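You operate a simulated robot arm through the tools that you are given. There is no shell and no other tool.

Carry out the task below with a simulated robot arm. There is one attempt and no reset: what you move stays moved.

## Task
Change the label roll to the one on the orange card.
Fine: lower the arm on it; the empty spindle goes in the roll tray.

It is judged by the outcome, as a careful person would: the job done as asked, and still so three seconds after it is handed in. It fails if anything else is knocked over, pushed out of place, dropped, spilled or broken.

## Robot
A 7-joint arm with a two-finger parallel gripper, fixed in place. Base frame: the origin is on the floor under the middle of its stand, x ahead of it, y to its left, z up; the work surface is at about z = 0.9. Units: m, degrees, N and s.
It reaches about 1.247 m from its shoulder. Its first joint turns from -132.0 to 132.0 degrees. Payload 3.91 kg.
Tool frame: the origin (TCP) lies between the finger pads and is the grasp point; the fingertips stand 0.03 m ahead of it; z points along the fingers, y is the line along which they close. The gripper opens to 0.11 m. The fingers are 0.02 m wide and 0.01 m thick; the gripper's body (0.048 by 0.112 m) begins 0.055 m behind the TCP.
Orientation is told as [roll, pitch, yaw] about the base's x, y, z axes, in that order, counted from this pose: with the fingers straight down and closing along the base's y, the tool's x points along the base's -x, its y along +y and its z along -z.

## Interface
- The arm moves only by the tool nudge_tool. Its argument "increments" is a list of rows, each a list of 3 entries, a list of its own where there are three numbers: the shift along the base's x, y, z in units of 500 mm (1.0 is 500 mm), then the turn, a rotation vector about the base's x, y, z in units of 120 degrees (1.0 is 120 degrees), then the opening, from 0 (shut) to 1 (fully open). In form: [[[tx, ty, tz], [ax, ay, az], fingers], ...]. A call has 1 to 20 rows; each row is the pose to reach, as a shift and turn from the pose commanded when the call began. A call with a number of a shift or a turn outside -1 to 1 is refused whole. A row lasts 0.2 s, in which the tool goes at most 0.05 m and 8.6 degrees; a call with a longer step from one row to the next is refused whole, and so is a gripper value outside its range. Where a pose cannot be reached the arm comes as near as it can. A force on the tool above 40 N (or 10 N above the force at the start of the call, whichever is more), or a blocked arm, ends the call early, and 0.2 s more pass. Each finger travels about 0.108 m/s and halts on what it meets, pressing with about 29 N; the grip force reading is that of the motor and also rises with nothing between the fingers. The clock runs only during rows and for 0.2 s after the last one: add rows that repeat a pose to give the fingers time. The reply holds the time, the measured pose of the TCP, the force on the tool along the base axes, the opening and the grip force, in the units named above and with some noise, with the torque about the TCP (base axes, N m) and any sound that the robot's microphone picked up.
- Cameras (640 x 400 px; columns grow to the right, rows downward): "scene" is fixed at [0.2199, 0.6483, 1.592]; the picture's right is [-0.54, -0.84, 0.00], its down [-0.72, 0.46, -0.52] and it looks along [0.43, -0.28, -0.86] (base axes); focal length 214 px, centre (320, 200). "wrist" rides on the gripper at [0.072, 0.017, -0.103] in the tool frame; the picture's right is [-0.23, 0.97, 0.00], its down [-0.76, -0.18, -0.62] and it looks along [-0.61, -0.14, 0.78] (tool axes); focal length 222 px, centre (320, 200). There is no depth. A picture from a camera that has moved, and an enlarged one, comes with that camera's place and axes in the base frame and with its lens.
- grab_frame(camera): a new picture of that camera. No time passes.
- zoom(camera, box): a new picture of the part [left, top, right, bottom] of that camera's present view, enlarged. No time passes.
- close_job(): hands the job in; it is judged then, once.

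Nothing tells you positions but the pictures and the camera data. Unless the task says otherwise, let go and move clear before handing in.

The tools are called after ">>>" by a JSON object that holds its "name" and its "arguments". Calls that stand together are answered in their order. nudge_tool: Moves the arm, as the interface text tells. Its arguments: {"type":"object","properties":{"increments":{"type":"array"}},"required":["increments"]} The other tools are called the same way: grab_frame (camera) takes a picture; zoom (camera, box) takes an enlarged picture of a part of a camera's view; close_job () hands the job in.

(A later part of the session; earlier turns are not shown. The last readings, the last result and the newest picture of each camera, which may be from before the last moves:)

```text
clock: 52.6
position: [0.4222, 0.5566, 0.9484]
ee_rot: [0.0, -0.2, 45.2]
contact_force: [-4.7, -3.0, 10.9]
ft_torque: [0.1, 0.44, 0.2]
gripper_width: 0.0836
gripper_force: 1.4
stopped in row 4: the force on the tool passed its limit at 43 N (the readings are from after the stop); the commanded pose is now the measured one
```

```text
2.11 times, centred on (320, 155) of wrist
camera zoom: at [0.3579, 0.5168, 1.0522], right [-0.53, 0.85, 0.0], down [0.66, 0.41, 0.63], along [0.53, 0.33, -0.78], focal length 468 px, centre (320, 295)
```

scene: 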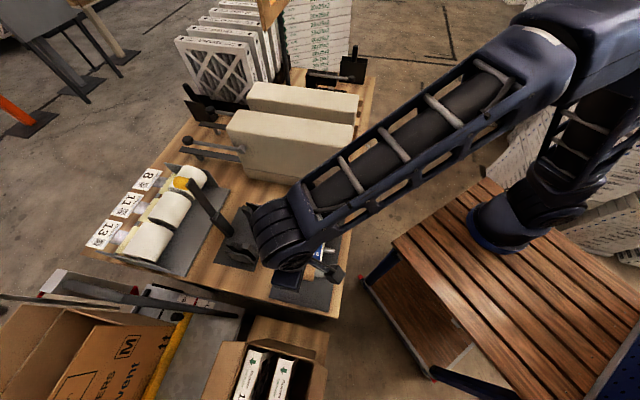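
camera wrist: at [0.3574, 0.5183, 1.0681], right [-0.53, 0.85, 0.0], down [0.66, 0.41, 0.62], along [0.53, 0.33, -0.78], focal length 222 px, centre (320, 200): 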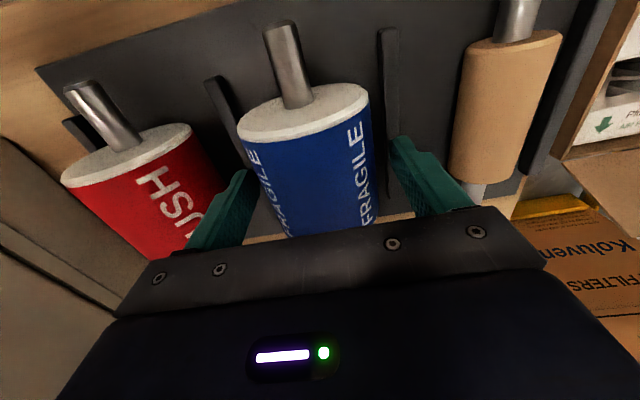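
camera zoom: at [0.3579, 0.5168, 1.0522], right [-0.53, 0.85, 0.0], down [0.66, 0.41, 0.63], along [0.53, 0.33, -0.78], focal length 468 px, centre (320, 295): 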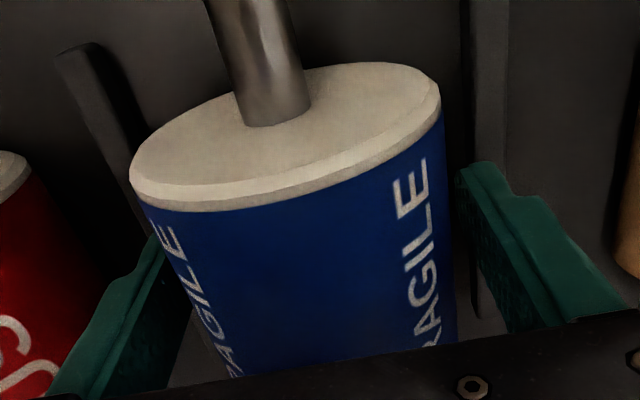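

The fingertips touched the top of a tray ridge (at about z = 0.918), so I'll rise 2 mm and grip the roll from there; the alignment is good to 1 mm.

>>> {"name": "nudge_tool", "arguments": {"increments": [[[0, 0, 0.004], [0, 0, 0], 0.78], [[0, 0, 0.004], [0, 0, 0], 0.7], [[0, 0, 0.004], [0, 0, 0], 0.64], [[0, 0, 0.004], [0, 0, 0], 0.58], [[0, 0, 0.004], [0, 0, 0], 0.52], [[0, 0, 0.004], [0, 0, 0], 0.52]]}}

>>> {"name": "zoom", "arguments": {"camera": "wrist", "box": [180, 60, 460, 250]}}

```text
clock: 54.0
position: [0.4229, 0.5575, 0.9501]
ee_rot: [-0.1, -0.3, 45.0]
contact_force: [1.9, -0.4, -0.1]
ft_torque: [0.06, -0.06, 0.03]
gripper_width: 0.0706
gripper_force: 28.7
```

```text
2.11 times, centred on (320, 155) of wrist
camera zoom: at [0.3591, 0.5173, 1.0537], right [-0.53, 0.85, 0.0], down [0.66, 0.41, 0.63], along [0.53, 0.33, -0.78], focal length 468 px, centre (320, 295)
```

zoom: 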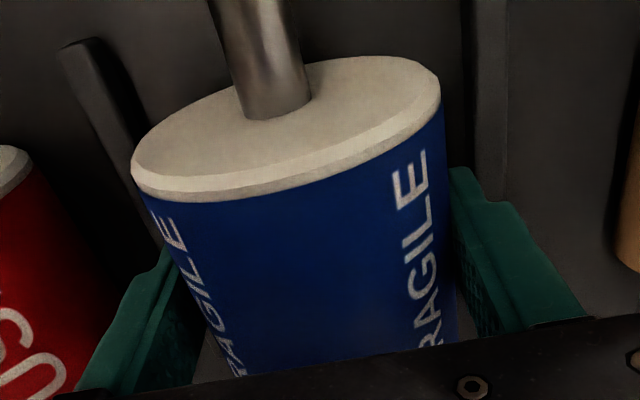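

Gripped at 70.6 mm with little side force. Lifting slowly and watching the load.

>>> {"name": "nudge_tool", "arguments": {"increments": [[[0, 0, 0.004], [0, 0, 0], 0.5], [[0, 0, 0.008], [0, 0, 0], 0.5], [[0, 0, 0.012], [0, 0, 0], 0.5], [[0, 0, 0.016], [0, 0, 0], 0.5]]}}

>>> {"name": "zoom", "arguments": {"camera": "wrist", "box": [180, 60, 460, 250]}}

```text
clock: 55.0
position: [0.423, 0.5567, 0.9572]
ee_rot: [0.1, -0.2, 45.0]
contact_force: [-1.0, 0.2, -4.4]
ft_torque: [0.02, 0.0, 0.02]
gripper_width: 0.0704
gripper_force: 29.1
```

```text
2.11 times, centred on (320, 155) of wrist
camera zoom: at [0.3591, 0.517, 1.0619], right [-0.53, 0.85, 0.0], down [0.66, 0.41, 0.63], along [0.53, 0.33, -0.78], focal length 468 px, centre (320, 295)
```

zoom: 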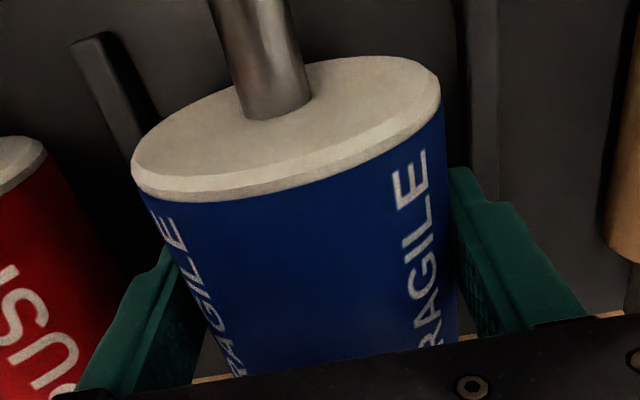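

The roll is securely held (about 4.5 N) and not slipping. I'll raise it clear of its neighbours.

>>> {"name": "nudge_tool", "arguments": {"increments": [[[0, 0, 0.015], [0, 0, 0], 0.5], [[0, 0, 0.035], [0, 0, 0], 0.5], [[0, 0, 0.06], [0, 0, 0], 0.5], [[0, 0, 0.09], [0, 0, 0], 0.5], [[0, 0, 0.125], [0, 0, 0], 0.5], [[0, 0, 0.165], [0, 0, 0], 0.5], [[0, 0, 0.21], [0, 0, 0], 0.5], [[0, 0, 0.26], [0, 0, 0], 0.5], [[0, 0, 0.31], [0, 0, 0], 0.5]]}}

>>> {"name": "grab_frame", "arguments": {"camera": "wrist"}}

```text
clock: 57.0
position: [0.4238, 0.557, 1.1122]
ee_rot: [-0.1, -0.1, 45.0]
contact_force: [0.4, 0.0, -3.8]
ft_torque: [0.01, 0.0, 0.01]
gripper_width: 0.0704
gripper_force: 29.1
```

```text
taken
camera wrist: at [0.3601, 0.5175, 1.2168], right [-0.53, 0.85, 0.0], down [0.66, 0.41, 0.62], along [0.53, 0.33, -0.78], focal length 222 px, centre (320, 200)
```

wrist: 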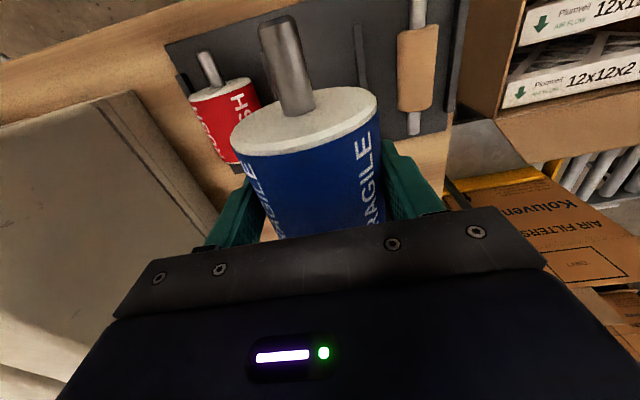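

>>> {"name": "zoom", "arguments": {"camera": "wrist", "box": [220, 0, 400, 120]}}

```text
3.33 times, centred on (310, 60) of wrist
camera zoom: at [0.3601, 0.5175, 1.2168], right [-0.53, 0.85, 0.0], down [0.66, 0.41, 0.62], along [0.53, 0.33, -0.78], focal length 740 px, centre (353, 667)
```

zoom: 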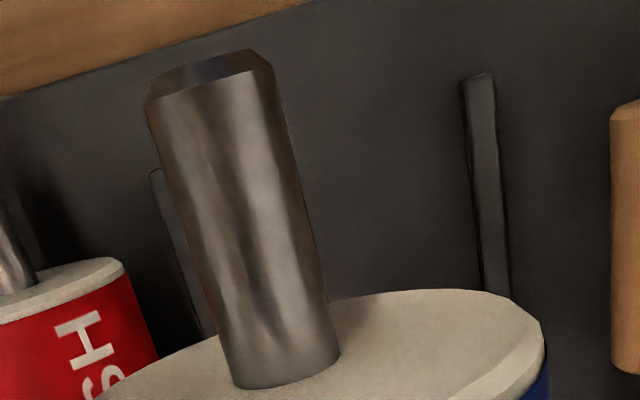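

The rod tip position tells me how the roll sits in the fingers, so the seating target for the tool is about (0.5635, 0.694). I'll rotate here, clear of the raised arm, and then translate over the cradle.

>>> {"name": "nudge_tool", "arguments": {"increments": [[[0, 0, 0], [0, 0, -0.068], 0.5], [[0, 0, 0], [0, 0, -0.136], 0.5], [[0, 0, 0], [0, 0, -0.204], 0.5], [[0, 0, 0], [0, 0, -0.272], 0.5], [[0, 0, 0], [0, 0, -0.34], 0.5], [[0, 0, 0], [0, 0, -0.408], 0.5], [[0, 0, 0], [0, 0, -0.476], 0.5], [[0, 0, 0], [0, 0, -0.544], 0.5], [[0, 0, 0], [0, 0, -0.612], 0.5], [[0, 0, 0], [0, 0, -0.68], 0.5], [[0, 0, 0], [0, 0, -0.754], 0.5], [[0.03, 0.03, 0], [0, 0, -0.754], 0.5], [[0.075, 0.074, 0], [0, 0, -0.754], 0.5], [[0.125, 0.123, 0], [0, 0, -0.754], 0.5], [[0.175, 0.172, 0], [0, 0, -0.754], 0.5], [[0.22, 0.216, 0], [0, 0, -0.754], 0.5], [[0.255, 0.25, 0], [0, 0, -0.754], 0.5], [[0.2806, 0.2746, 0], [0, 0, -0.754], 0.5], [[0.2806, 0.2746, 0], [0, 0, -0.754], 0.5]]}}

>>> {"name": "grab_frame", "arguments": {"camera": "wrist"}}

>>> {"name": "grab_frame", "arguments": {"camera": "scene"}}

```text
refused: row 11 steps farther than a row can; nothing moved
```

```text
taken
camera wrist: at [0.3601, 0.5175, 1.2168], right [-0.53, 0.85, 0.0], down [0.66, 0.41, 0.62], along [0.53, 0.33, -0.78], focal length 222 px, centre (320, 200)
```

wrist: 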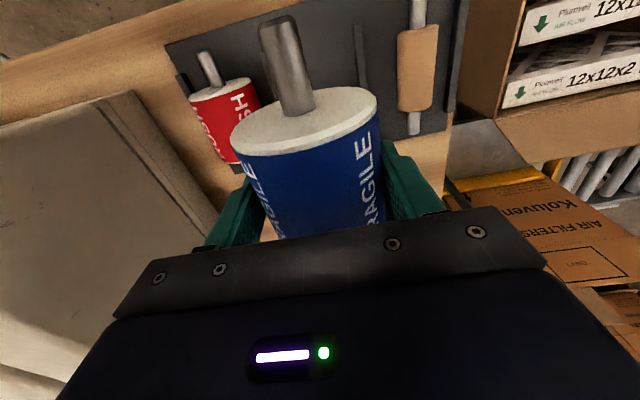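

```text
taken
```

scene: 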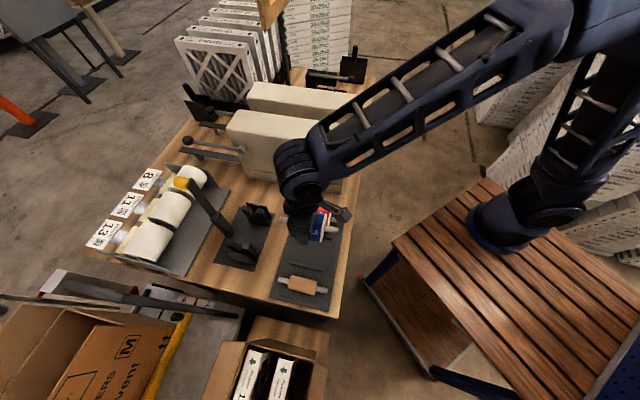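

One rotation step was slightly too large, so the call was refused and nothing moved. I'll resend it with even steps.

>>> {"name": "nudge_tool", "arguments": {"increments": [[[0, 0, 0], [0, 0, -0.0686], 0.5], [[0, 0, 0], [0, 0, -0.1372], 0.5], [[0, 0, 0], [0, 0, -0.2058], 0.5], [[0, 0, 0], [0, 0, -0.2744], 0.5], [[0, 0, 0], [0, 0, -0.343], 0.5], [[0, 0, 0], [0, 0, -0.4116], 0.5], [[0, 0, 0], [0, 0, -0.4802], 0.5], [[0, 0, 0], [0, 0, -0.5488], 0.5], [[0, 0, 0], [0, 0, -0.6174], 0.5], [[0, 0, 0], [0, 0, -0.686], 0.5], [[0, 0, 0], [0, 0, -0.754], 0.5], [[0.03, 0.03, 0], [0, 0, -0.754], 0.5], [[0.075, 0.074, 0], [0, 0, -0.754], 0.5], [[0.125, 0.123, 0], [0, 0, -0.754], 0.5], [[0.175, 0.172, 0], [0, 0, -0.754], 0.5], [[0.22, 0.216, 0], [0, 0, -0.754], 0.5], [[0.255, 0.25, 0], [0, 0, -0.754], 0.5], [[0.2806, 0.2746, 0], [0, 0, -0.754], 0.5], [[0.2806, 0.2746, 0], [0, 0, -0.754], 0.5]]}}

>>> {"name": "grab_frame", "arguments": {"camera": "wrist"}}

>>> {"name": "grab_frame", "arguments": {"camera": "scene"}}

```text
clock: 61.0
position: [0.5637, 0.6908, 1.1128]
ee_rot: [-0.1, -0.2, -45.4]
contact_force: [-0.8, 0.0, -4.6]
ft_torque: [-0.02, -0.01, 0.0]
gripper_width: 0.0708
gripper_force: 28.9
```

```text
taken
camera wrist: at [0.5246, 0.7553, 1.2164], right [0.85, 0.52, 0.0], down [0.41, -0.67, 0.63], along [0.33, -0.53, -0.78], focal length 222 px, centre (320, 200)
```

wrist: 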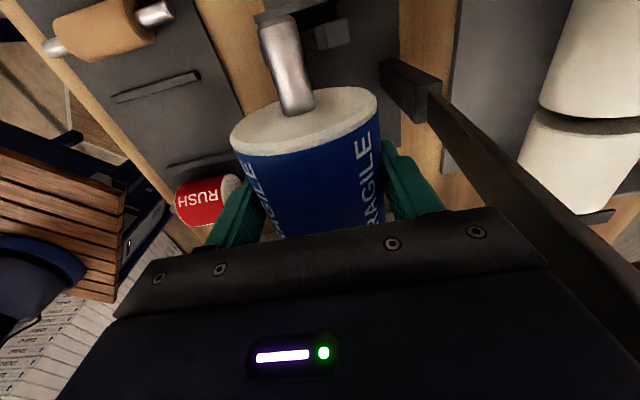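

```text
taken
```

scene: 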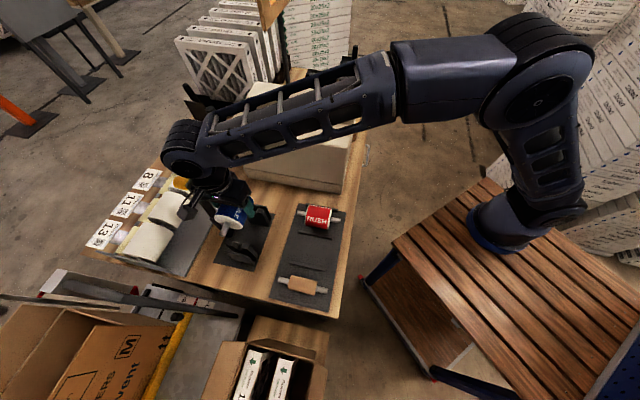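

>>> {"name": "zoom", "arguments": {"camera": "wrist", "box": [220, 0, 440, 130]}}

>>> {"name": "zoom", "arguments": {"camera": "scene", "box": [170, 160, 290, 280]}}

```text
2.91 times, centred on (330, 65) of wrist
camera zoom: at [0.5246, 0.7553, 1.2164], right [0.85, 0.52, 0.0], down [0.41, -0.67, 0.63], along [0.33, -0.53, -0.78], focal length 646 px, centre (291, 593)
```

zoom: 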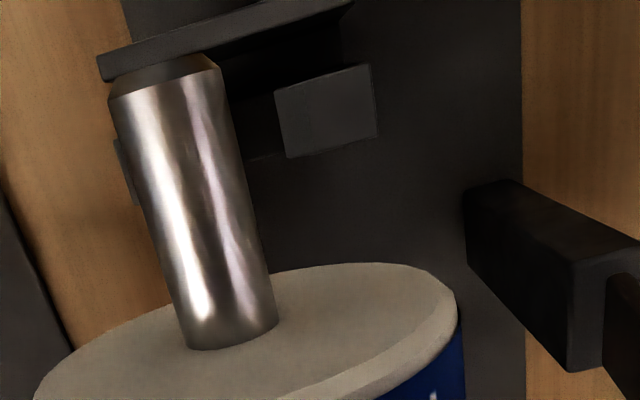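

```text
3.33 times, centred on (230, 220) of scene
camera zoom: at [0.2199, 0.6483, 1.592], right [-0.54, -0.84, 0.0], down [-0.72, 0.46, -0.52], along [0.43, -0.28, -0.86], focal length 715 px, centre (620, 133)
```

zoom: 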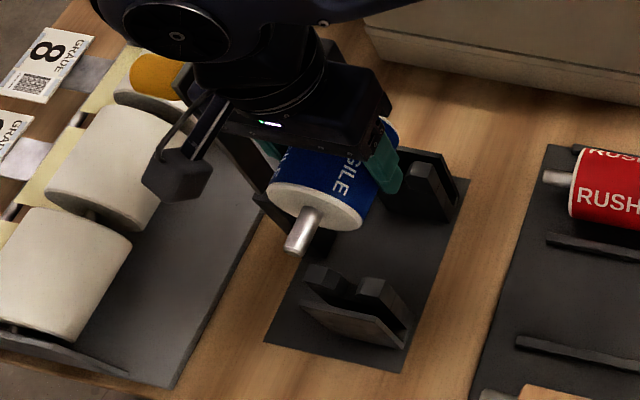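

Applying a 2–3 mm correction and descending to just above the cradle for a last alignment check.

>>> {"name": "nudge_tool", "arguments": {"increments": [[[0.0004, 0.0052, -0.04], [0, 0, 0], 0.5], [[0.0004, 0.0052, -0.08], [0, 0, 0], 0.5], [[0.0004, 0.0052, -0.12], [0, 0, 0], 0.5], [[0.0004, 0.0052, -0.15], [0, 0, 0], 0.5], [[0.0004, 0.0052, -0.15], [0, 0, 0], 0.5]]}}

>>> {"name": "zoom", "arguments": {"camera": "wrist", "box": [220, 0, 440, 130]}}

>>> {"name": "zoom", "arguments": {"camera": "scene", "box": [200, 190, 280, 270]}}

```text
clock: 62.2
position: [0.5647, 0.6956, 1.0372]
ee_rot: [-0.2, -0.3, -45.3]
contact_force: [0.3, 0.1, -3.8]
ft_torque: [-0.03, -0.02, -0.03]
gripper_width: 0.0705
gripper_force: 29.2
```

```text
2.91 times, centred on (330, 65) of wrist
camera zoom: at [0.5253, 0.7593, 1.1411], right [0.85, 0.52, 0.0], down [0.41, -0.67, 0.63], along [0.33, -0.53, -0.78], focal length 646 px, centre (291, 593)
```

zoom: 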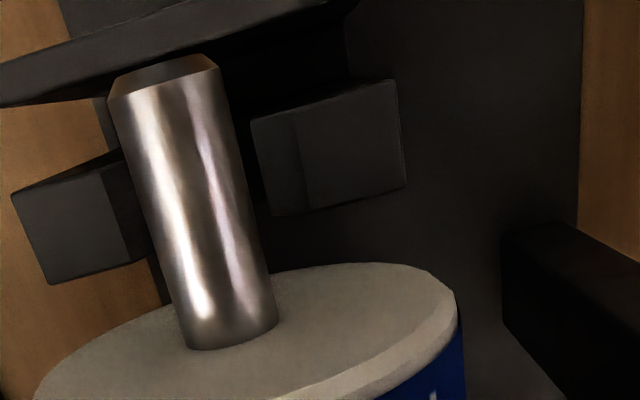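

```text
5.00 times, centred on (240, 230) of scene
camera zoom: at [0.2199, 0.6483, 1.592], right [-0.54, -0.84, 0.0], down [-0.72, 0.46, -0.52], along [0.43, -0.28, -0.86], focal length 1072 px, centre (720, 50)
```

zoom: 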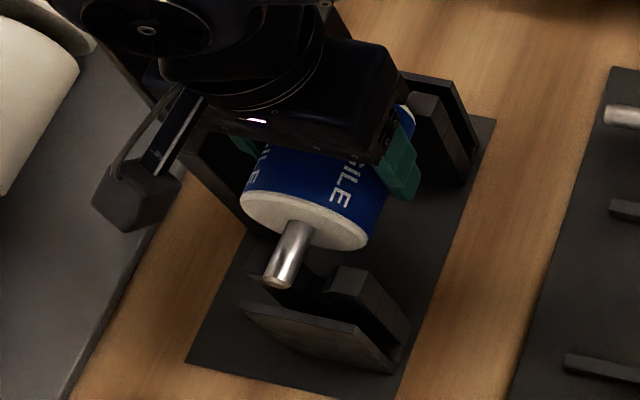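

>>> {"name": "zoom", "arguments": {"camera": "wrist", "box": [215, 10, 375, 110]}}

```text
4.00 times, centred on (295, 60) of wrist
camera zoom: at [0.5253, 0.7593, 1.1411], right [0.85, 0.52, 0.0], down [0.41, -0.67, 0.63], along [0.33, -0.53, -0.78], focal length 888 px, centre (420, 760)
```

zoom: 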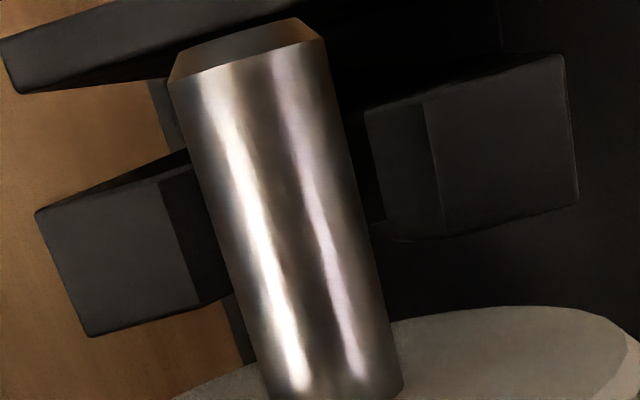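

The rod lines up with the fork slot to within about 2 mm, and the forks have chamfered lead-ins. I'll apply that small shift and lower almost to seating height.

>>> {"name": "nudge_tool", "arguments": {"increments": [[[-0.0004, -0.0038, -0.02], [0, 0, 0], 0.5], [[-0.0004, -0.0038, -0.04], [0, 0, 0], 0.5], [[-0.0004, -0.0038, -0.06], [0, 0, 0], 0.5], [[-0.0004, -0.0038, -0.08], [0, 0, 0], 0.5], [[-0.0004, -0.0038, -0.09], [0, 0, 0], 0.5]]}}

>>> {"name": "zoom", "arguments": {"camera": "wrist", "box": [215, 10, 375, 110]}}

>>> {"name": "zoom", "arguments": {"camera": "scene", "box": [200, 190, 280, 270]}}

```text
clock: 63.5
position: [0.5629, 0.6939, 0.9934]
ee_rot: [-0.1, -0.2, -45.4]
contact_force: [-0.1, 0.1, -3.3]
ft_torque: [0.0, -0.02, 0.0]
gripper_width: 0.0705
gripper_force: 29.2
```

```text
4.00 times, centred on (295, 60) of wrist
camera zoom: at [0.524, 0.7581, 1.0966], right [0.85, 0.52, 0.0], down [0.41, -0.67, 0.63], along [0.33, -0.53, -0.78], focal length 888 px, centre (420, 760)
```

zoom: 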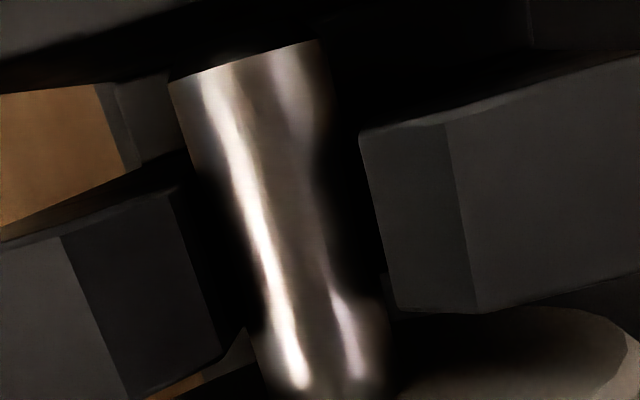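

```text
5.00 times, centred on (240, 230) of scene
camera zoom: at [0.2199, 0.6483, 1.592], right [-0.54, -0.84, 0.0], down [-0.72, 0.46, -0.52], along [0.43, -0.28, -0.86], focal length 1072 px, centre (720, 50)
```

zoom: 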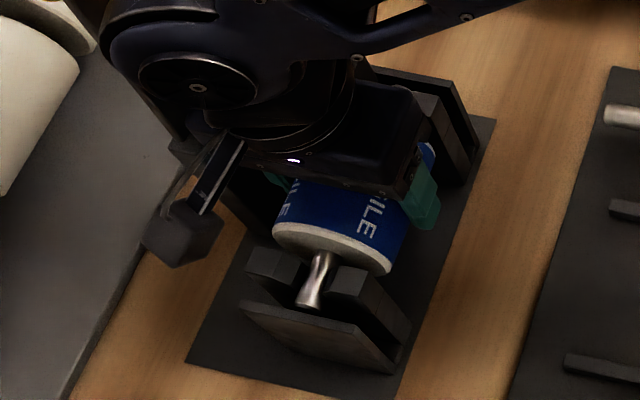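

The rods are inside the forks with even gaps. Lowering in small steps until the load transfers.

>>> {"name": "nudge_tool", "arguments": {"increments": [[[0, 0, -0.004], [0, 0, 0], 0.5], [[0, 0, -0.008], [0, 0, 0], 0.5], [[0, 0, -0.011], [0, 0, 0], 0.5]]}}

```text
clock: 64.2
position: [0.5634, 0.6953, 0.986]
ee_rot: [-0.1, -0.2, -45.4]
contact_force: [0.3, 0.1, -1.7]
ft_torque: [0.1, 0.05, -0.05]
gripper_width: 0.0706
gripper_force: 29.5
```

>>> {"name": "nudge_tool", "arguments": {"increments": [[[0, 0, -0.0015], [0, 0, 0], 0.5], [[0, 0, -0.003], [0, 0, 0], 0.5]]}}

```text
clock: 64.8
position: [0.563, 0.6935, 0.9857]
ee_rot: [0.1, -0.1, -45.5]
contact_force: [8.0, -0.4, 10.3]
ft_torque: [0.06, 0.05, 0.48]
gripper_width: 0.0706
gripper_force: 29.5
```

The roll is seated, with the load reversing to +10 N. I'll relax half a millimetre and open gently.

>>> {"name": "nudge_tool", "arguments": {"increments": [[[0, 0, 0.0015], [0, 0, 0], 0.6], [[0, 0, 0.0015], [0, 0, 0], 0.63], [[0, 0, 0.0015], [0, 0, 0], 0.65], [[0, 0, 0.0015], [0, 0, 0], 0.68], [[0, 0, 0.0015], [0, 0, 0], 0.72], [[0, 0, 0.0015], [0, 0, 0], 0.76]]}}

>>> {"name": "zoom", "arguments": {"camera": "wrist", "box": [180, 0, 460, 200]}}

>>> {"name": "zoom", "arguments": {"camera": "scene", "box": [200, 190, 280, 270]}}

```text
clock: 66.2
position: [0.5629, 0.6933, 0.9857]
ee_rot: [-0.1, -0.2, -45.4]
contact_force: [0.0, 0.4, 0.7]
ft_torque: [-0.01, 0.01, 0.01]
gripper_width: 0.0837
gripper_force: 0.1
```

```text
2.00 times, centred on (320, 100) of wrist
camera zoom: at [0.5228, 0.7575, 1.0904], right [0.85, 0.52, 0.0], down [0.41, -0.67, 0.63], along [0.33, -0.53, -0.78], focal length 444 px, centre (320, 400)
```

zoom: 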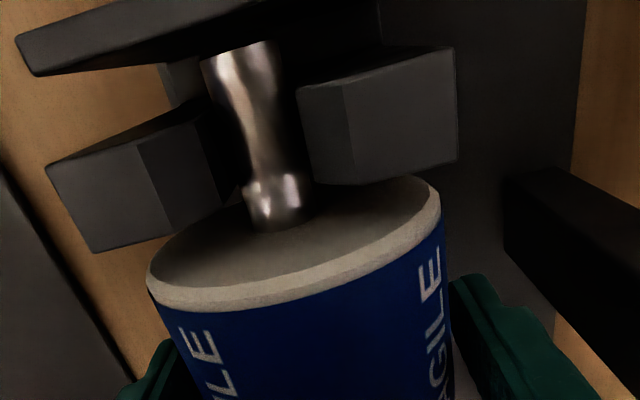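

```text
5.00 times, centred on (240, 230) of scene
camera zoom: at [0.2199, 0.6483, 1.592], right [-0.54, -0.84, 0.0], down [-0.72, 0.46, -0.52], along [0.43, -0.28, -0.86], focal length 1072 px, centre (720, 50)
```

zoom: 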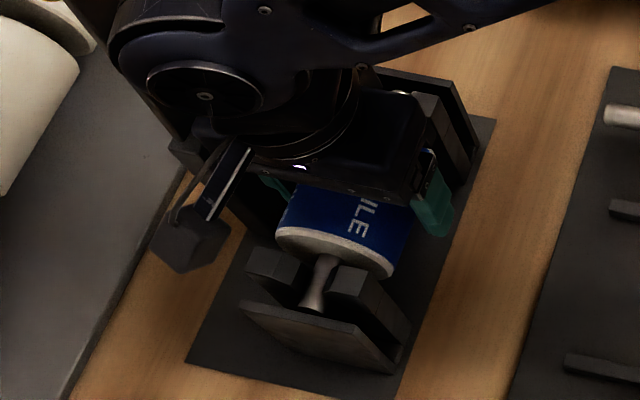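

The blue roll is seated in both forks and free of the fingers. I'll rise straight up to clear both it and the raised arm.

>>> {"name": "nudge_tool", "arguments": {"increments": [[[0, 0, 0.015], [0, 0, 0], 0.76], [[0, 0, 0.04], [0, 0, 0], 0.76], [[0, 0, 0.08], [0, 0, 0], 0.76], [[0, 0, 0.13], [0, 0, 0], 0.76], [[0, 0, 0.2], [0, 0, 0], 0.7], [[0, 0, 0.28], [0, 0, 0], 0.65], [[0, 0, 0.36], [0, 0, 0], 0.6], [[0, 0, 0.44], [0, 0, 0], 0.55], [[0, 0, 0.52], [0, 0, 0], 0.55], [[0, 0, 0.608], [0, 0, 0], 0.55]]}}

>>> {"name": "grab_frame", "arguments": {"camera": "wrist"}}

>>> {"name": "zoom", "arguments": {"camera": "scene", "box": [160, 130, 300, 270]}}

```text
clock: 68.5
position: [0.5659, 0.696, 1.2928]
ee_rot: [-0.1, -0.2, -45.4]
contact_force: [0.2, -0.4, 0.0]
ft_torque: [-0.03, 0.02, -0.01]
gripper_width: 0.0606
gripper_force: 0.0
```

```text
taken
camera wrist: at [0.5265, 0.7593, 1.3968], right [0.85, 0.52, 0.0], down [0.41, -0.67, 0.63], along [0.33, -0.53, -0.78], focal length 222 px, centre (320, 200)
```

wrist: 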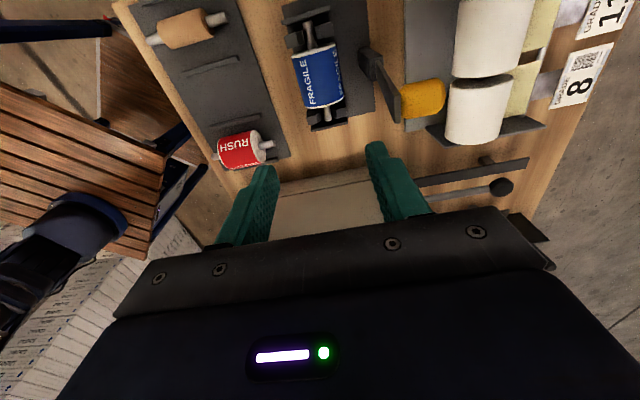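

```text
2.86 times, centred on (230, 200) of scene
camera zoom: at [0.2199, 0.6483, 1.592], right [-0.54, -0.84, 0.0], down [-0.72, 0.46, -0.52], along [0.43, -0.28, -0.86], focal length 613 px, centre (577, 200)
```

zoom: 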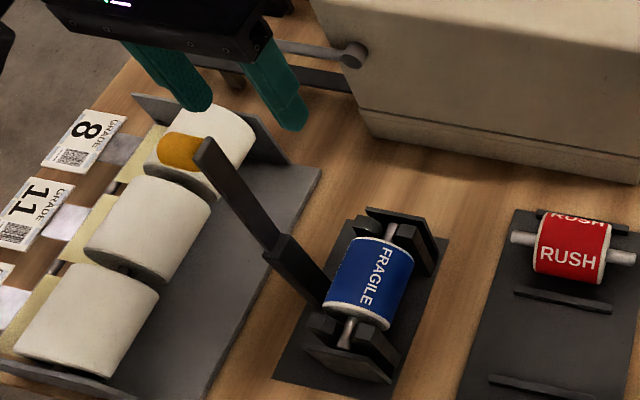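

The FRAGILE roll sits in the cradle as the old one did. Now I'll turn the gripper back to +45° to take hold of the arm's knob.

>>> {"name": "nudge_tool", "arguments": {"increments": [[[0, 0, 0], [0, 0, 0.0685], 0.55], [[0, 0, 0], [0, 0, 0.137], 0.55], [[0, 0, 0], [0, 0, 0.2055], 0.55], [[0, 0, 0], [0, 0, 0.274], 0.55], [[0, 0, 0], [0, 0, 0.3425], 0.55], [[0, 0, 0], [0, 0, 0.411], 0.55], [[0, 0, 0], [0, 0, 0.4795], 0.55], [[0, 0, 0], [0, 0, 0.548], 0.55], [[0, 0, 0], [0, 0, 0.6165], 0.55], [[0, 0, 0], [0, 0, 0.685], 0.55], [[0, 0, 0], [0, 0, 0.753], 0.55], [[0, 0, 0], [0, 0, 0.753], 0.55]]}}

>>> {"name": "grab_frame", "arguments": {"camera": "wrist"}}

>>> {"name": "zoom", "arguments": {"camera": "wrist", "box": [240, 30, 440, 230]}}

```text
clock: 71.0
position: [0.5621, 0.6918, 1.291]
ee_rot: [0.0, -0.3, 45.0]
contact_force: [0.6, -0.3, 0.1]
ft_torque: [0.02, 0.05, 0.01]
gripper_width: 0.0604
gripper_force: 0.1
```

```text
taken
camera wrist: at [0.4985, 0.6536, 1.3946], right [-0.53, 0.85, 0.0], down [0.66, 0.41, 0.63], along [0.53, 0.33, -0.78], focal length 222 px, centre (320, 200)
```

wrist: 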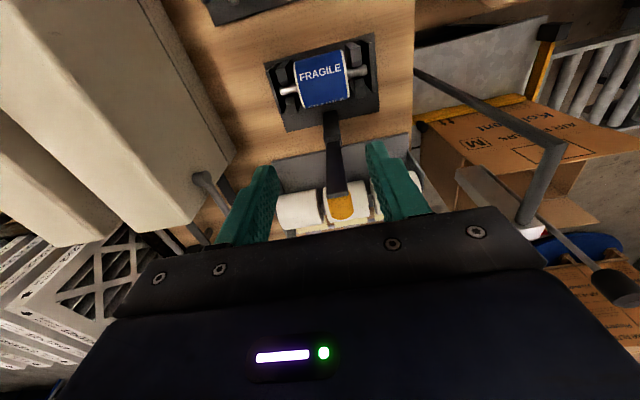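

```text
2.00 times, centred on (340, 130) of wrist
camera zoom: at [0.4985, 0.6536, 1.3946], right [-0.53, 0.85, 0.0], down [0.66, 0.41, 0.63], along [0.53, 0.33, -0.78], focal length 444 px, centre (280, 340)
```

zoom: 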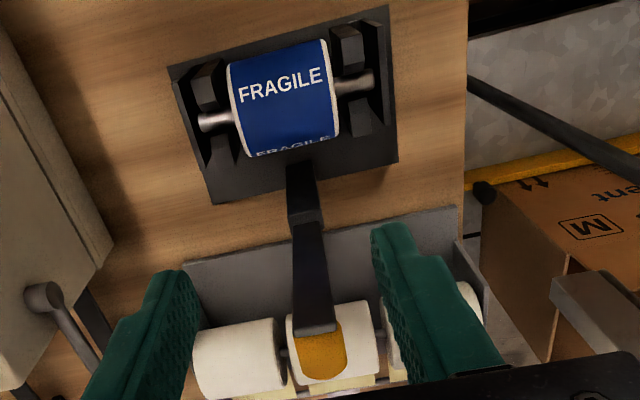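

The raised arm and knob are in view; the knob is at about (0.629, 0.761, 1.19). I'll move above it.

>>> {"name": "nudge_tool", "arguments": {"increments": [[[0.045, 0.046, 0], [0, 0, 0], 0.55], [[0.09, 0.092, 0], [0, 0, 0], 0.55], [[0.1326, 0.1376, 0], [0, 0, 0], 0.55], [[0.1326, 0.1376, -0.02], [0, 0, 0], 0.55]]}}

>>> {"name": "grab_frame", "arguments": {"camera": "wrist"}}

>>> {"name": "zoom", "arguments": {"camera": "scene", "box": [140, 120, 280, 260]}}

```text
clock: 72.0
position: [0.6183, 0.7408, 1.2767]
ee_rot: [-0.1, -0.1, 44.9]
contact_force: [-0.2, -0.4, 0.2]
ft_torque: [0.01, -0.06, -0.01]
gripper_width: 0.0604
gripper_force: 0.2
out of reach, approached as far as the arm can: row 3, 4
```

```text
taken
camera wrist: at [0.5544, 0.7016, 1.3805], right [-0.53, 0.85, 0.0], down [0.66, 0.41, 0.63], along [0.53, 0.33, -0.78], focal length 222 px, centre (320, 200)
```

wrist: 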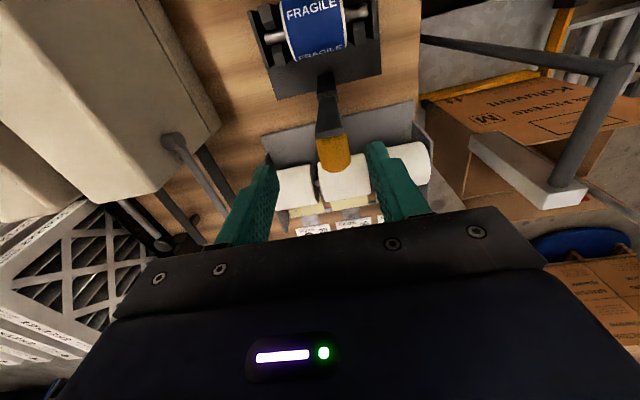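

```text
2.86 times, centred on (210, 190) of scene
camera zoom: at [0.2199, 0.6483, 1.592], right [-0.54, -0.84, 0.0], down [-0.72, 0.46, -0.52], along [0.43, -0.28, -0.86], focal length 613 px, centre (634, 229)
```

zoom: 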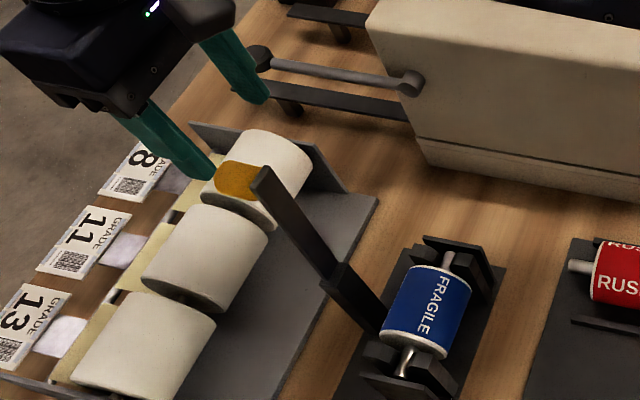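

Pointing straight down I can't quite reach it, so I'll tilt the gripper about 20°, as I did before, to gain reach.

>>> {"name": "nudge_tool", "arguments": {"increments": [[[0, 0, 0], [0.04, -0.04, 0], 0.55], [[0, 0, 0], [0.08, -0.08, 0], 0.55], [[0, 0, 0], [0.118, -0.118, 0], 0.55], [[0, 0, 0], [0.118, -0.118, 0], 0.55]]}}

>>> {"name": "grab_frame", "arguments": {"camera": "wrist"}}

>>> {"name": "zoom", "arguments": {"camera": "scene", "box": [140, 120, 280, 260]}}

```text
clock: 73.0
position: [0.6183, 0.7415, 1.2748]
ee_rot: [0.0, -20.2, 44.9]
contact_force: [0.5, 0.6, 0.0]
ft_torque: [0.03, 0.01, 0.01]
gripper_width: 0.0606
gripper_force: 0.0
```

```text
taken
camera wrist: at [0.5326, 0.6806, 1.348], right [-0.54, 0.84, 0.08], down [0.48, 0.23, 0.85], along [0.7, 0.49, -0.52], focal length 222 px, centre (320, 200)
```

wrist: 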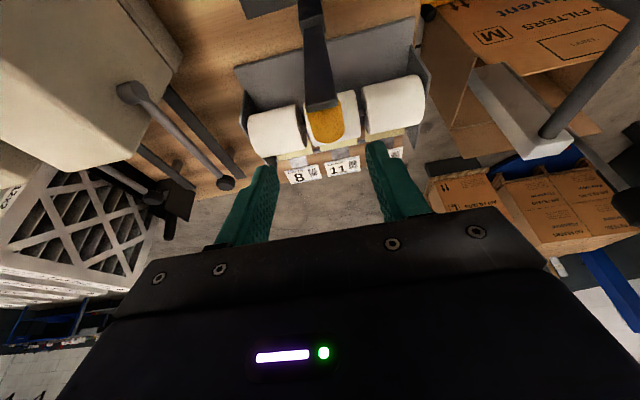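

```text
2.86 times, centred on (210, 190) of scene
camera zoom: at [0.2199, 0.6483, 1.592], right [-0.54, -0.84, 0.0], down [-0.72, 0.46, -0.52], along [0.43, -0.28, -0.86], focal length 613 px, centre (634, 229)
```

zoom: 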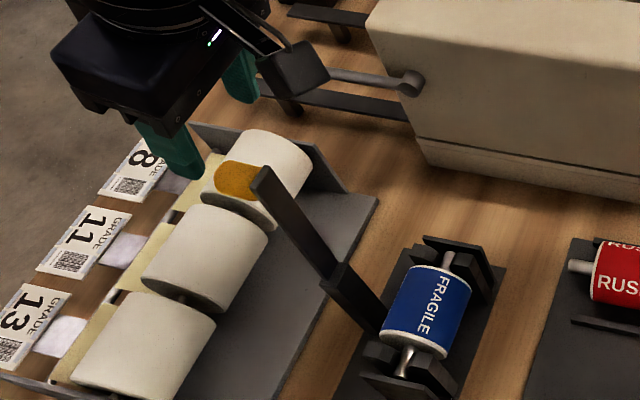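

The knob is at about (0.631, 0.761, 1.19). I'll move over it and come down with the fingers straddling it.

>>> {"name": "nudge_tool", "arguments": {"increments": [[[0.012, 0.019, 0], [0, 0, 0], 0.5], [[0.0248, 0.0386, -0.03], [0, 0, 0], 0.5], [[0.0248, 0.0386, -0.07], [0, 0, 0], 0.5], [[0.0248, 0.0386, -0.11], [0, 0, 0], 0.5], [[0.0248, 0.0386, -0.14], [0, 0, 0], 0.5]]}}

>>> {"name": "grab_frame", "arguments": {"camera": "wrist"}}

>>> {"name": "zoom", "arguments": {"camera": "scene", "box": [140, 120, 280, 260]}}

```text
clock: 74.2
position: [0.6309, 0.7629, 1.2036]
ee_rot: [0.0, -20.2, 44.9]
contact_force: [-0.5, -0.1, 0.6]
ft_torque: [-0.03, 0.01, -0.01]
gripper_width: 0.0552
gripper_force: 0.0
```

```text
taken
camera wrist: at [0.546, 0.7015, 1.2767], right [-0.54, 0.84, 0.08], down [0.48, 0.23, 0.85], along [0.69, 0.49, -0.52], focal length 222 px, centre (320, 200)
```

wrist: 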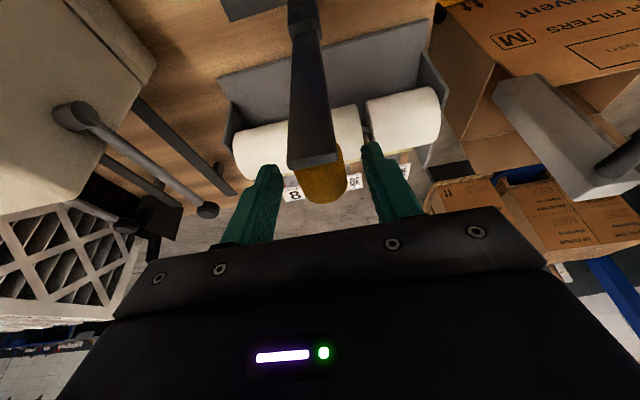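

```text
2.86 times, centred on (210, 190) of scene
camera zoom: at [0.2199, 0.6483, 1.592], right [-0.54, -0.84, 0.0], down [-0.72, 0.46, -0.52], along [0.43, -0.28, -0.86], focal length 613 px, centre (634, 229)
```

zoom: 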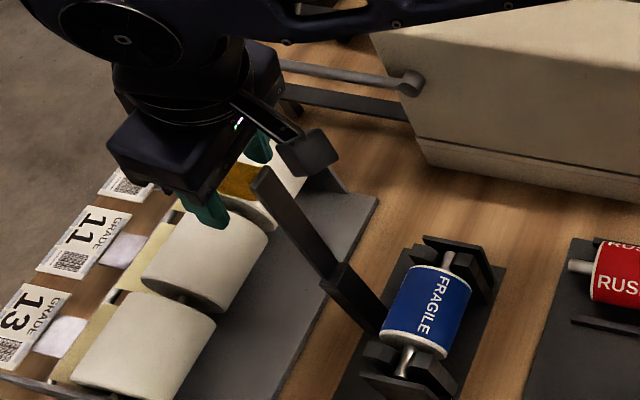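

The knob is centred laterally and about 8 mm further along the fingers. I'll advance to it and close.

>>> {"name": "nudge_tool", "arguments": {"increments": [[[0.002, 0.002, -0.008], [0, 0, 0], 0.45], [[0.0042, 0.0042, -0.017], [0, 0, 0], 0.4], [[0.0042, 0.0042, -0.017], [0, 0, 0], 0.34], [[0.0042, 0.0042, -0.017], [0, 0, 0], 0.29], [[0.0042, 0.0042, -0.017], [0, 0, 0], 0.25]]}}

>>> {"name": "zoom", "arguments": {"camera": "wrist", "box": [220, 60, 440, 240]}}

```text
clock: 75.5
position: [0.631, 0.7625, 1.1941]
ee_rot: [0.0, -20.2, 45.0]
contact_force: [-5.7, 3.5, -0.6]
ft_torque: [-0.08, 0.04, 0.0]
gripper_width: 0.0309
gripper_force: 3.5
```

```text
2.22 times, centred on (330, 150) of wrist
camera zoom: at [0.5461, 0.7026, 1.2675], right [-0.54, 0.84, 0.08], down [0.48, 0.23, 0.85], along [0.69, 0.49, -0.52], focal length 494 px, centre (298, 311)
```

zoom: 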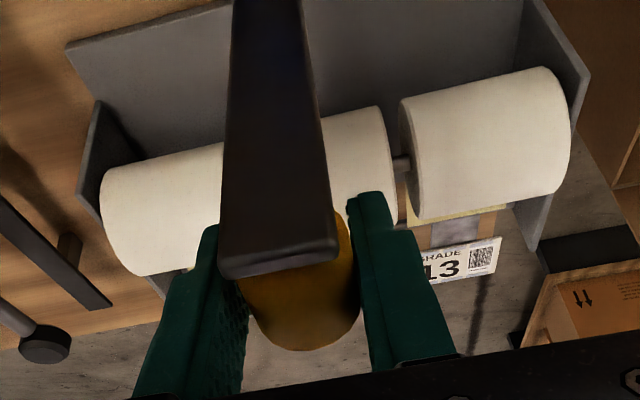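

>>> {"name": "nudge_tool", "arguments": {"increments": [[[-0.001, 0.001, 0], [0, 0, 0], 0.25], [[-0.0021, 0.0021, 0], [0, 0, 0], 0.23], [[-0.0021, 0.0021, 0], [0, 0, 0], 0.21], [[-0.0021, 0.0021, 0], [0, 0, 0], 0.21]]}}

```text
clock: 76.5
position: [0.6302, 0.7658, 1.1947]
ee_rot: [0.1, -20.3, 45.0]
contact_force: [-6.3, 3.9, -3.6]
ft_torque: [-0.18, 0.04, 0.33]
gripper_width: 0.0271
gripper_force: 45.0
```

The knob is firmly held. I'll swing the arm down along the reverse arc, starting with the first 30°.

>>> {"name": "nudge_tool", "arguments": {"increments": [[[-0.0198, -0.0198, -0.0008], [0, 0, 0], 0.21], [[-0.0393, -0.0393, -0.004], [0, 0, 0], 0.21], [[-0.0587, -0.0587, -0.01], [0, 0, 0], 0.21], [[-0.0775, -0.0775, -0.0178], [0, 0, 0], 0.21], [[-0.0959, -0.0959, -0.0282], [0, 0, 0], 0.21], [[-0.1136, -0.1136, -0.0408], [0, 0, 0], 0.21]]}}

>>> {"name": "zoom", "arguments": {"camera": "wrist", "box": [220, 60, 440, 240]}}

>>> {"name": "zoom", "arguments": {"camera": "scene", "box": [140, 120, 280, 260]}}

```text
clock: 77.8
position: [0.5721, 0.7074, 1.174]
ee_rot: [0.0, -20.2, 45.0]
contact_force: [-13.9, 21.6, 2.9]
ft_torque: [0.39, -0.97, 0.45]
gripper_width: 0.0268
gripper_force: 44.6
```

```text
2.22 times, centred on (330, 150) of wrist
camera zoom: at [0.4875, 0.6459, 1.2475], right [-0.54, 0.84, 0.08], down [0.48, 0.23, 0.85], along [0.69, 0.49, -0.53], focal length 494 px, centre (298, 311)
```

zoom: 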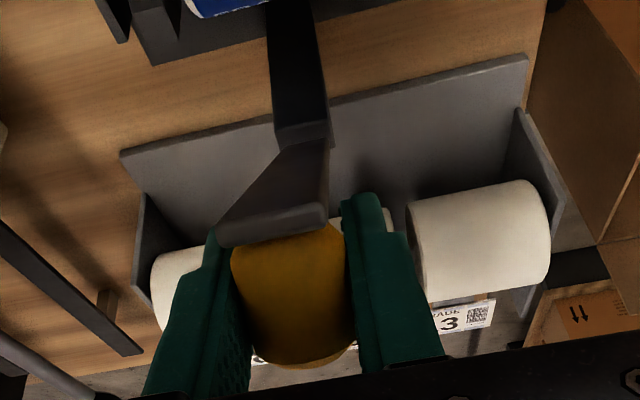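

```text
2.86 times, centred on (210, 190) of scene
camera zoom: at [0.2199, 0.6483, 1.592], right [-0.54, -0.84, 0.0], down [-0.72, 0.46, -0.52], along [0.43, -0.28, -0.86], focal length 613 px, centre (634, 229)
```

zoom: 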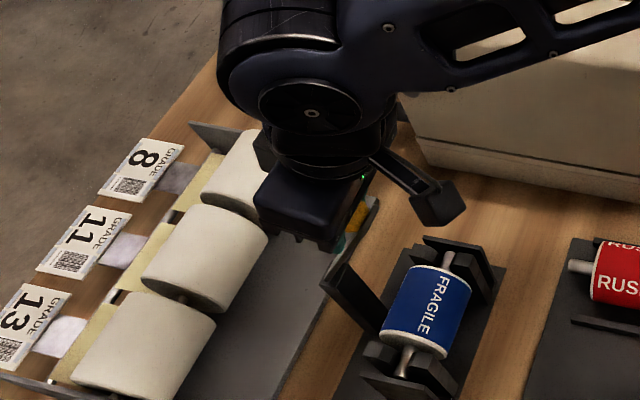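

The arm is swinging down, but there's 25 N of sideways force. I'll relieve that by shifting 2 mm along the bench.

>>> {"name": "nudge_tool", "arguments": {"increments": [[[-0.0015, 0.0015, 0], [0, 0, 0], 0.21], [[-0.003, 0.003, 0], [0, 0, 0], 0.21]]}}

```text
clock: 78.5
position: [0.5731, 0.7083, 1.1741]
ee_rot: [0.0, -20.1, 45.0]
contact_force: [-15.5, 1.2, 1.9]
ft_torque: [-1.46, 0.39, 0.65]
gripper_width: 0.0269
gripper_force: 44.7
```

>>> {"name": "nudge_tool", "arguments": {"increments": [[[-0.0182, -0.0154, -0.0146], [0, 0, 0], 0.21], [[-0.0339, -0.0311, -0.0314], [0, 0, 0], 0.21], [[-0.0486, -0.0458, -0.05], [0, 0, 0], 0.21], [[-0.0623, -0.0595, -0.0704], [0, 0, 0], 0.21], [[-0.0745, -0.0717, -0.0922], [0, 0, 0], 0.21]]}}

>>> {"name": "zoom", "arguments": {"camera": "wrist", "box": [220, 60, 440, 240]}}

>>> {"name": "zoom", "arguments": {"camera": "scene", "box": [170, 140, 310, 280]}}

```text
clock: 79.7
position: [0.538, 0.6715, 1.1287]
ee_rot: [-0.1, -20.2, 44.9]
contact_force: [-2.4, -4.9, 2.0]
ft_torque: [-0.31, -0.04, 0.1]
gripper_width: 0.0275
gripper_force: 34.0
```

```text
2.22 times, centred on (330, 150) of wrist
camera zoom: at [0.4516, 0.6103, 1.2019], right [-0.54, 0.84, 0.08], down [0.48, 0.23, 0.85], along [0.69, 0.49, -0.53], focal length 494 px, centre (298, 311)
```

zoom: 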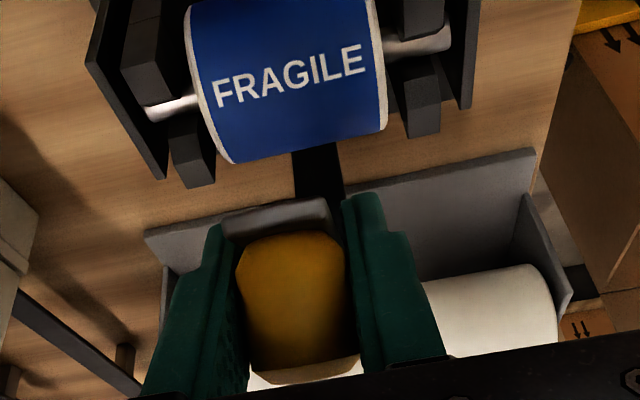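

```text
2.86 times, centred on (240, 210) of scene
camera zoom: at [0.2199, 0.6483, 1.592], right [-0.54, -0.84, 0.0], down [-0.72, 0.46, -0.52], along [0.43, -0.28, -0.86], focal length 613 px, centre (549, 171)
```

zoom: 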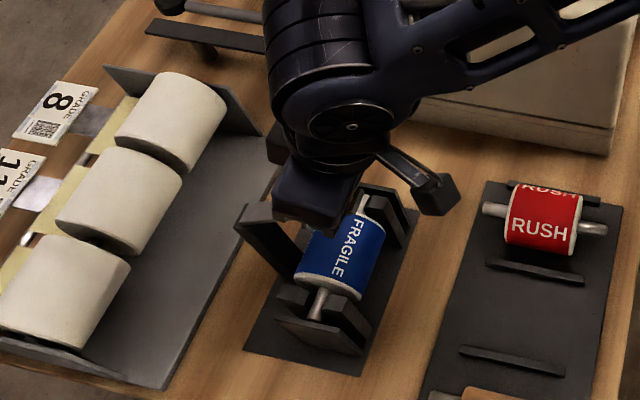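

Forces are low and the arm is at roughly 35°. Continuing down to about 15°.

>>> {"name": "nudge_tool", "arguments": {"increments": [[[-0.0109, -0.0109, -0.0232], [0, 0, 0], 0.2], [[-0.0204, -0.0204, -0.0478], [0, 0, 0], 0.2], [[-0.0283, -0.0283, -0.0736], [0, 0, 0], 0.2], [[-0.0345, -0.0345, -0.1], [0, 0, 0], 0.2]]}}

>>> {"name": "zoom", "arguments": {"camera": "wrist", "box": [220, 60, 440, 240]}}

>>> {"name": "zoom", "arguments": {"camera": "scene", "box": [190, 160, 310, 280]}}

```text
clock: 80.7
position: [0.5197, 0.653, 1.0786]
ee_rot: [-0.1, -20.1, 44.7]
contact_force: [3.3, -23.2, 9.9]
ft_torque: [0.83, -0.68, -0.14]
gripper_width: 0.0274
gripper_force: 45.4
```

```text
2.22 times, centred on (330, 150) of wrist
camera zoom: at [0.433, 0.5921, 1.1518], right [-0.54, 0.84, 0.08], down [0.48, 0.23, 0.85], along [0.69, 0.49, -0.53], focal length 494 px, centre (298, 311)
```

zoom: 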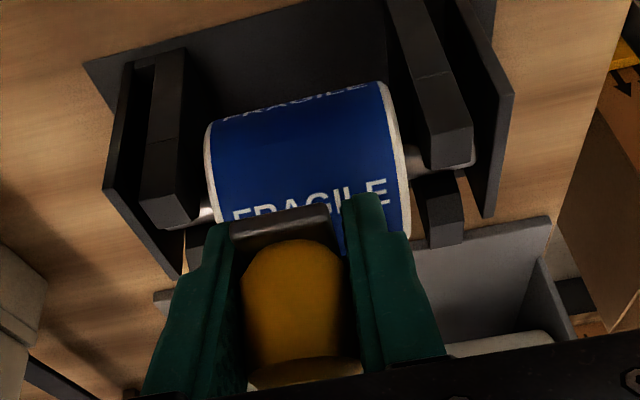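

```text
3.33 times, centred on (250, 220) of scene
camera zoom: at [0.2199, 0.6483, 1.592], right [-0.54, -0.84, 0.0], down [-0.72, 0.46, -0.52], along [0.43, -0.28, -0.86], focal length 715 px, centre (553, 133)
```

zoom: 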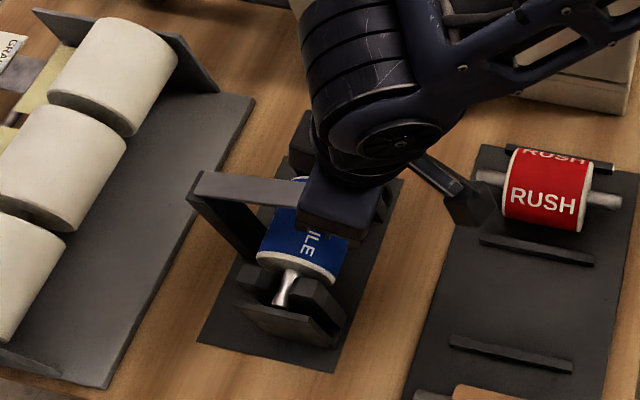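

>>> {"name": "nudge_tool", "arguments": {"increments": [[[0.001, -0.004, -0.004], [0, 0, 0], 0.2], [[-0.001, -0.006, -0.014], [0, 0, 0], 0.2], [[-0.0047, -0.0089, -0.0272], [0, 0, 0], 0.2]]}}

>>> {"name": "zoom", "arguments": {"camera": "scene", "box": [190, 160, 310, 280]}}

```text
clock: 81.5
position: [0.5176, 0.6501, 1.066]
ee_rot: [0.0, -20.2, 44.9]
contact_force: [10.8, -8.1, 7.6]
ft_torque: [0.78, -0.99, 0.13]
gripper_width: 0.0272
gripper_force: 45.0
```

```text
3.33 times, centred on (250, 220) of scene
camera zoom: at [0.2199, 0.6483, 1.592], right [-0.54, -0.84, 0.0], down [-0.72, 0.46, -0.52], along [0.43, -0.28, -0.86], focal length 715 px, centre (553, 133)
```

zoom: 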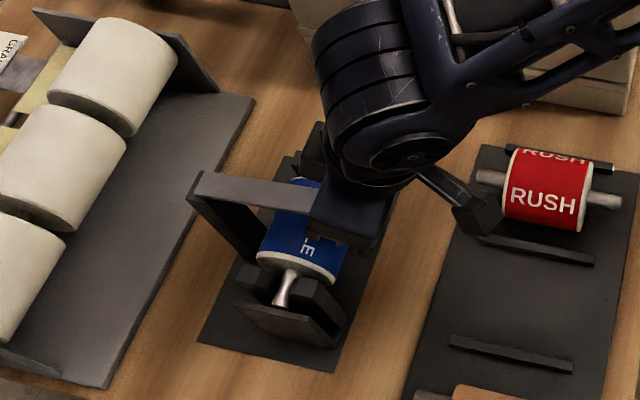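

>>> {"name": "nudge_tool", "arguments": {"increments": [[[0.0014, -0.0014, -0.007], [0, 0, 0], 0.2], [[0.0, -0.0028, -0.014], [0, 0, 0], 0.2], [[-0.0007, -0.0035, -0.02], [0, 0, 0], 0.2]]}}

>>> {"name": "zoom", "arguments": {"camera": "wrist", "box": [220, 60, 440, 240]}}

>>> {"name": "zoom", "arguments": {"camera": "scene", "box": [190, 160, 310, 280]}}

```text
clock: 82.2
position: [0.514, 0.6498, 1.0552]
ee_rot: [-0.1, -20.2, 44.9]
contact_force: [-2.5, -10.9, 9.1]
ft_torque: [0.86, -1.13, 0.06]
gripper_width: 0.0274
gripper_force: 44.9
```

```text
2.22 times, centred on (330, 150) of wrist
camera zoom: at [0.4291, 0.5877, 1.1281], right [-0.54, 0.84, 0.08], down [0.48, 0.23, 0.85], along [0.69, 0.49, -0.52], focal length 494 px, centre (298, 311)
```

zoom: 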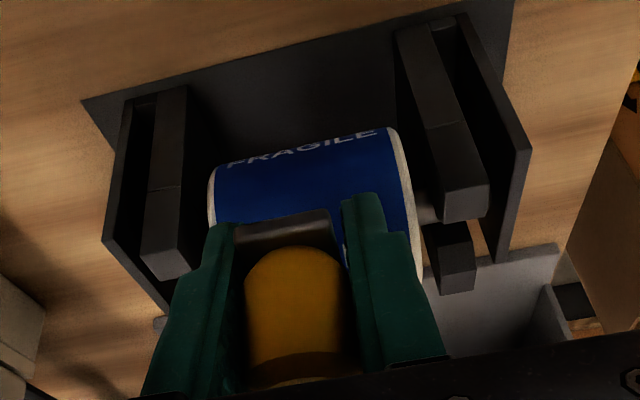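

```text
3.33 times, centred on (250, 220) of scene
camera zoom: at [0.2199, 0.6483, 1.592], right [-0.54, -0.84, 0.0], down [-0.72, 0.46, -0.52], along [0.43, -0.28, -0.86], focal length 715 px, centre (553, 133)
```

zoom: 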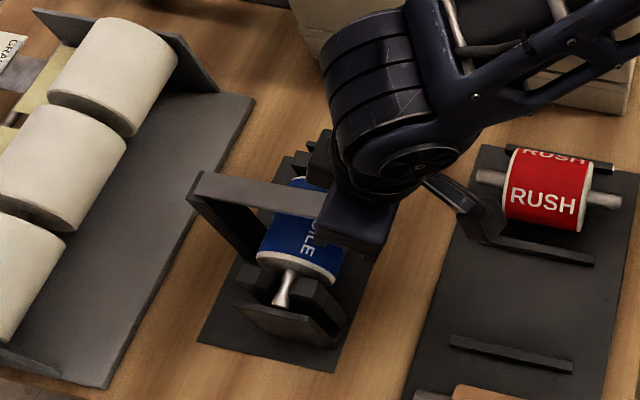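

>>> {"name": "nudge_tool", "arguments": {"increments": [[[0, -0.0007, -0.003], [0, 0, 0], 0.2], [[-0.0003, -0.001, -0.006], [0, 0, 0], 0.2]]}}

```text
clock: 82.8
position: [0.5139, 0.6484, 1.053]
ee_rot: [0.1, -20.4, 45.0]
contact_force: [-1.6, 1.4, 8.6]
ft_torque: [0.66, -1.16, 0.08]
gripper_width: 0.0274
gripper_force: 44.8
```

>>> {"name": "nudge_tool", "arguments": {"increments": [[[-0.0002, -0.0002, -0.003], [0, 0, 0], 0.2], [[-0.0004, -0.0004, -0.006], [0, 0, 0], 0.2], [[-0.0006, -0.0006, -0.009], [0, 0, 0], 0.2]]}}

>>> {"name": "zoom", "arguments": {"camera": "scene", "box": [190, 160, 310, 280]}}

```text
clock: 83.7
position: [0.5137, 0.6482, 1.0485]
ee_rot: [0.0, -20.1, 44.8]
contact_force: [-13.1, -15.1, 9.5]
ft_torque: [1.32, -0.67, -0.05]
gripper_width: 0.0274
gripper_force: 44.8
```

```text
3.33 times, centred on (250, 220) of scene
camera zoom: at [0.2199, 0.6483, 1.592], right [-0.54, -0.84, 0.0], down [-0.72, 0.46, -0.52], along [0.43, -0.28, -0.86], focal length 715 px, centre (553, 133)
```

zoom: 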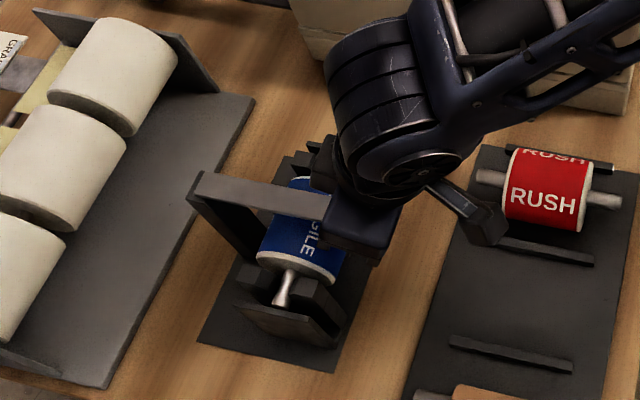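

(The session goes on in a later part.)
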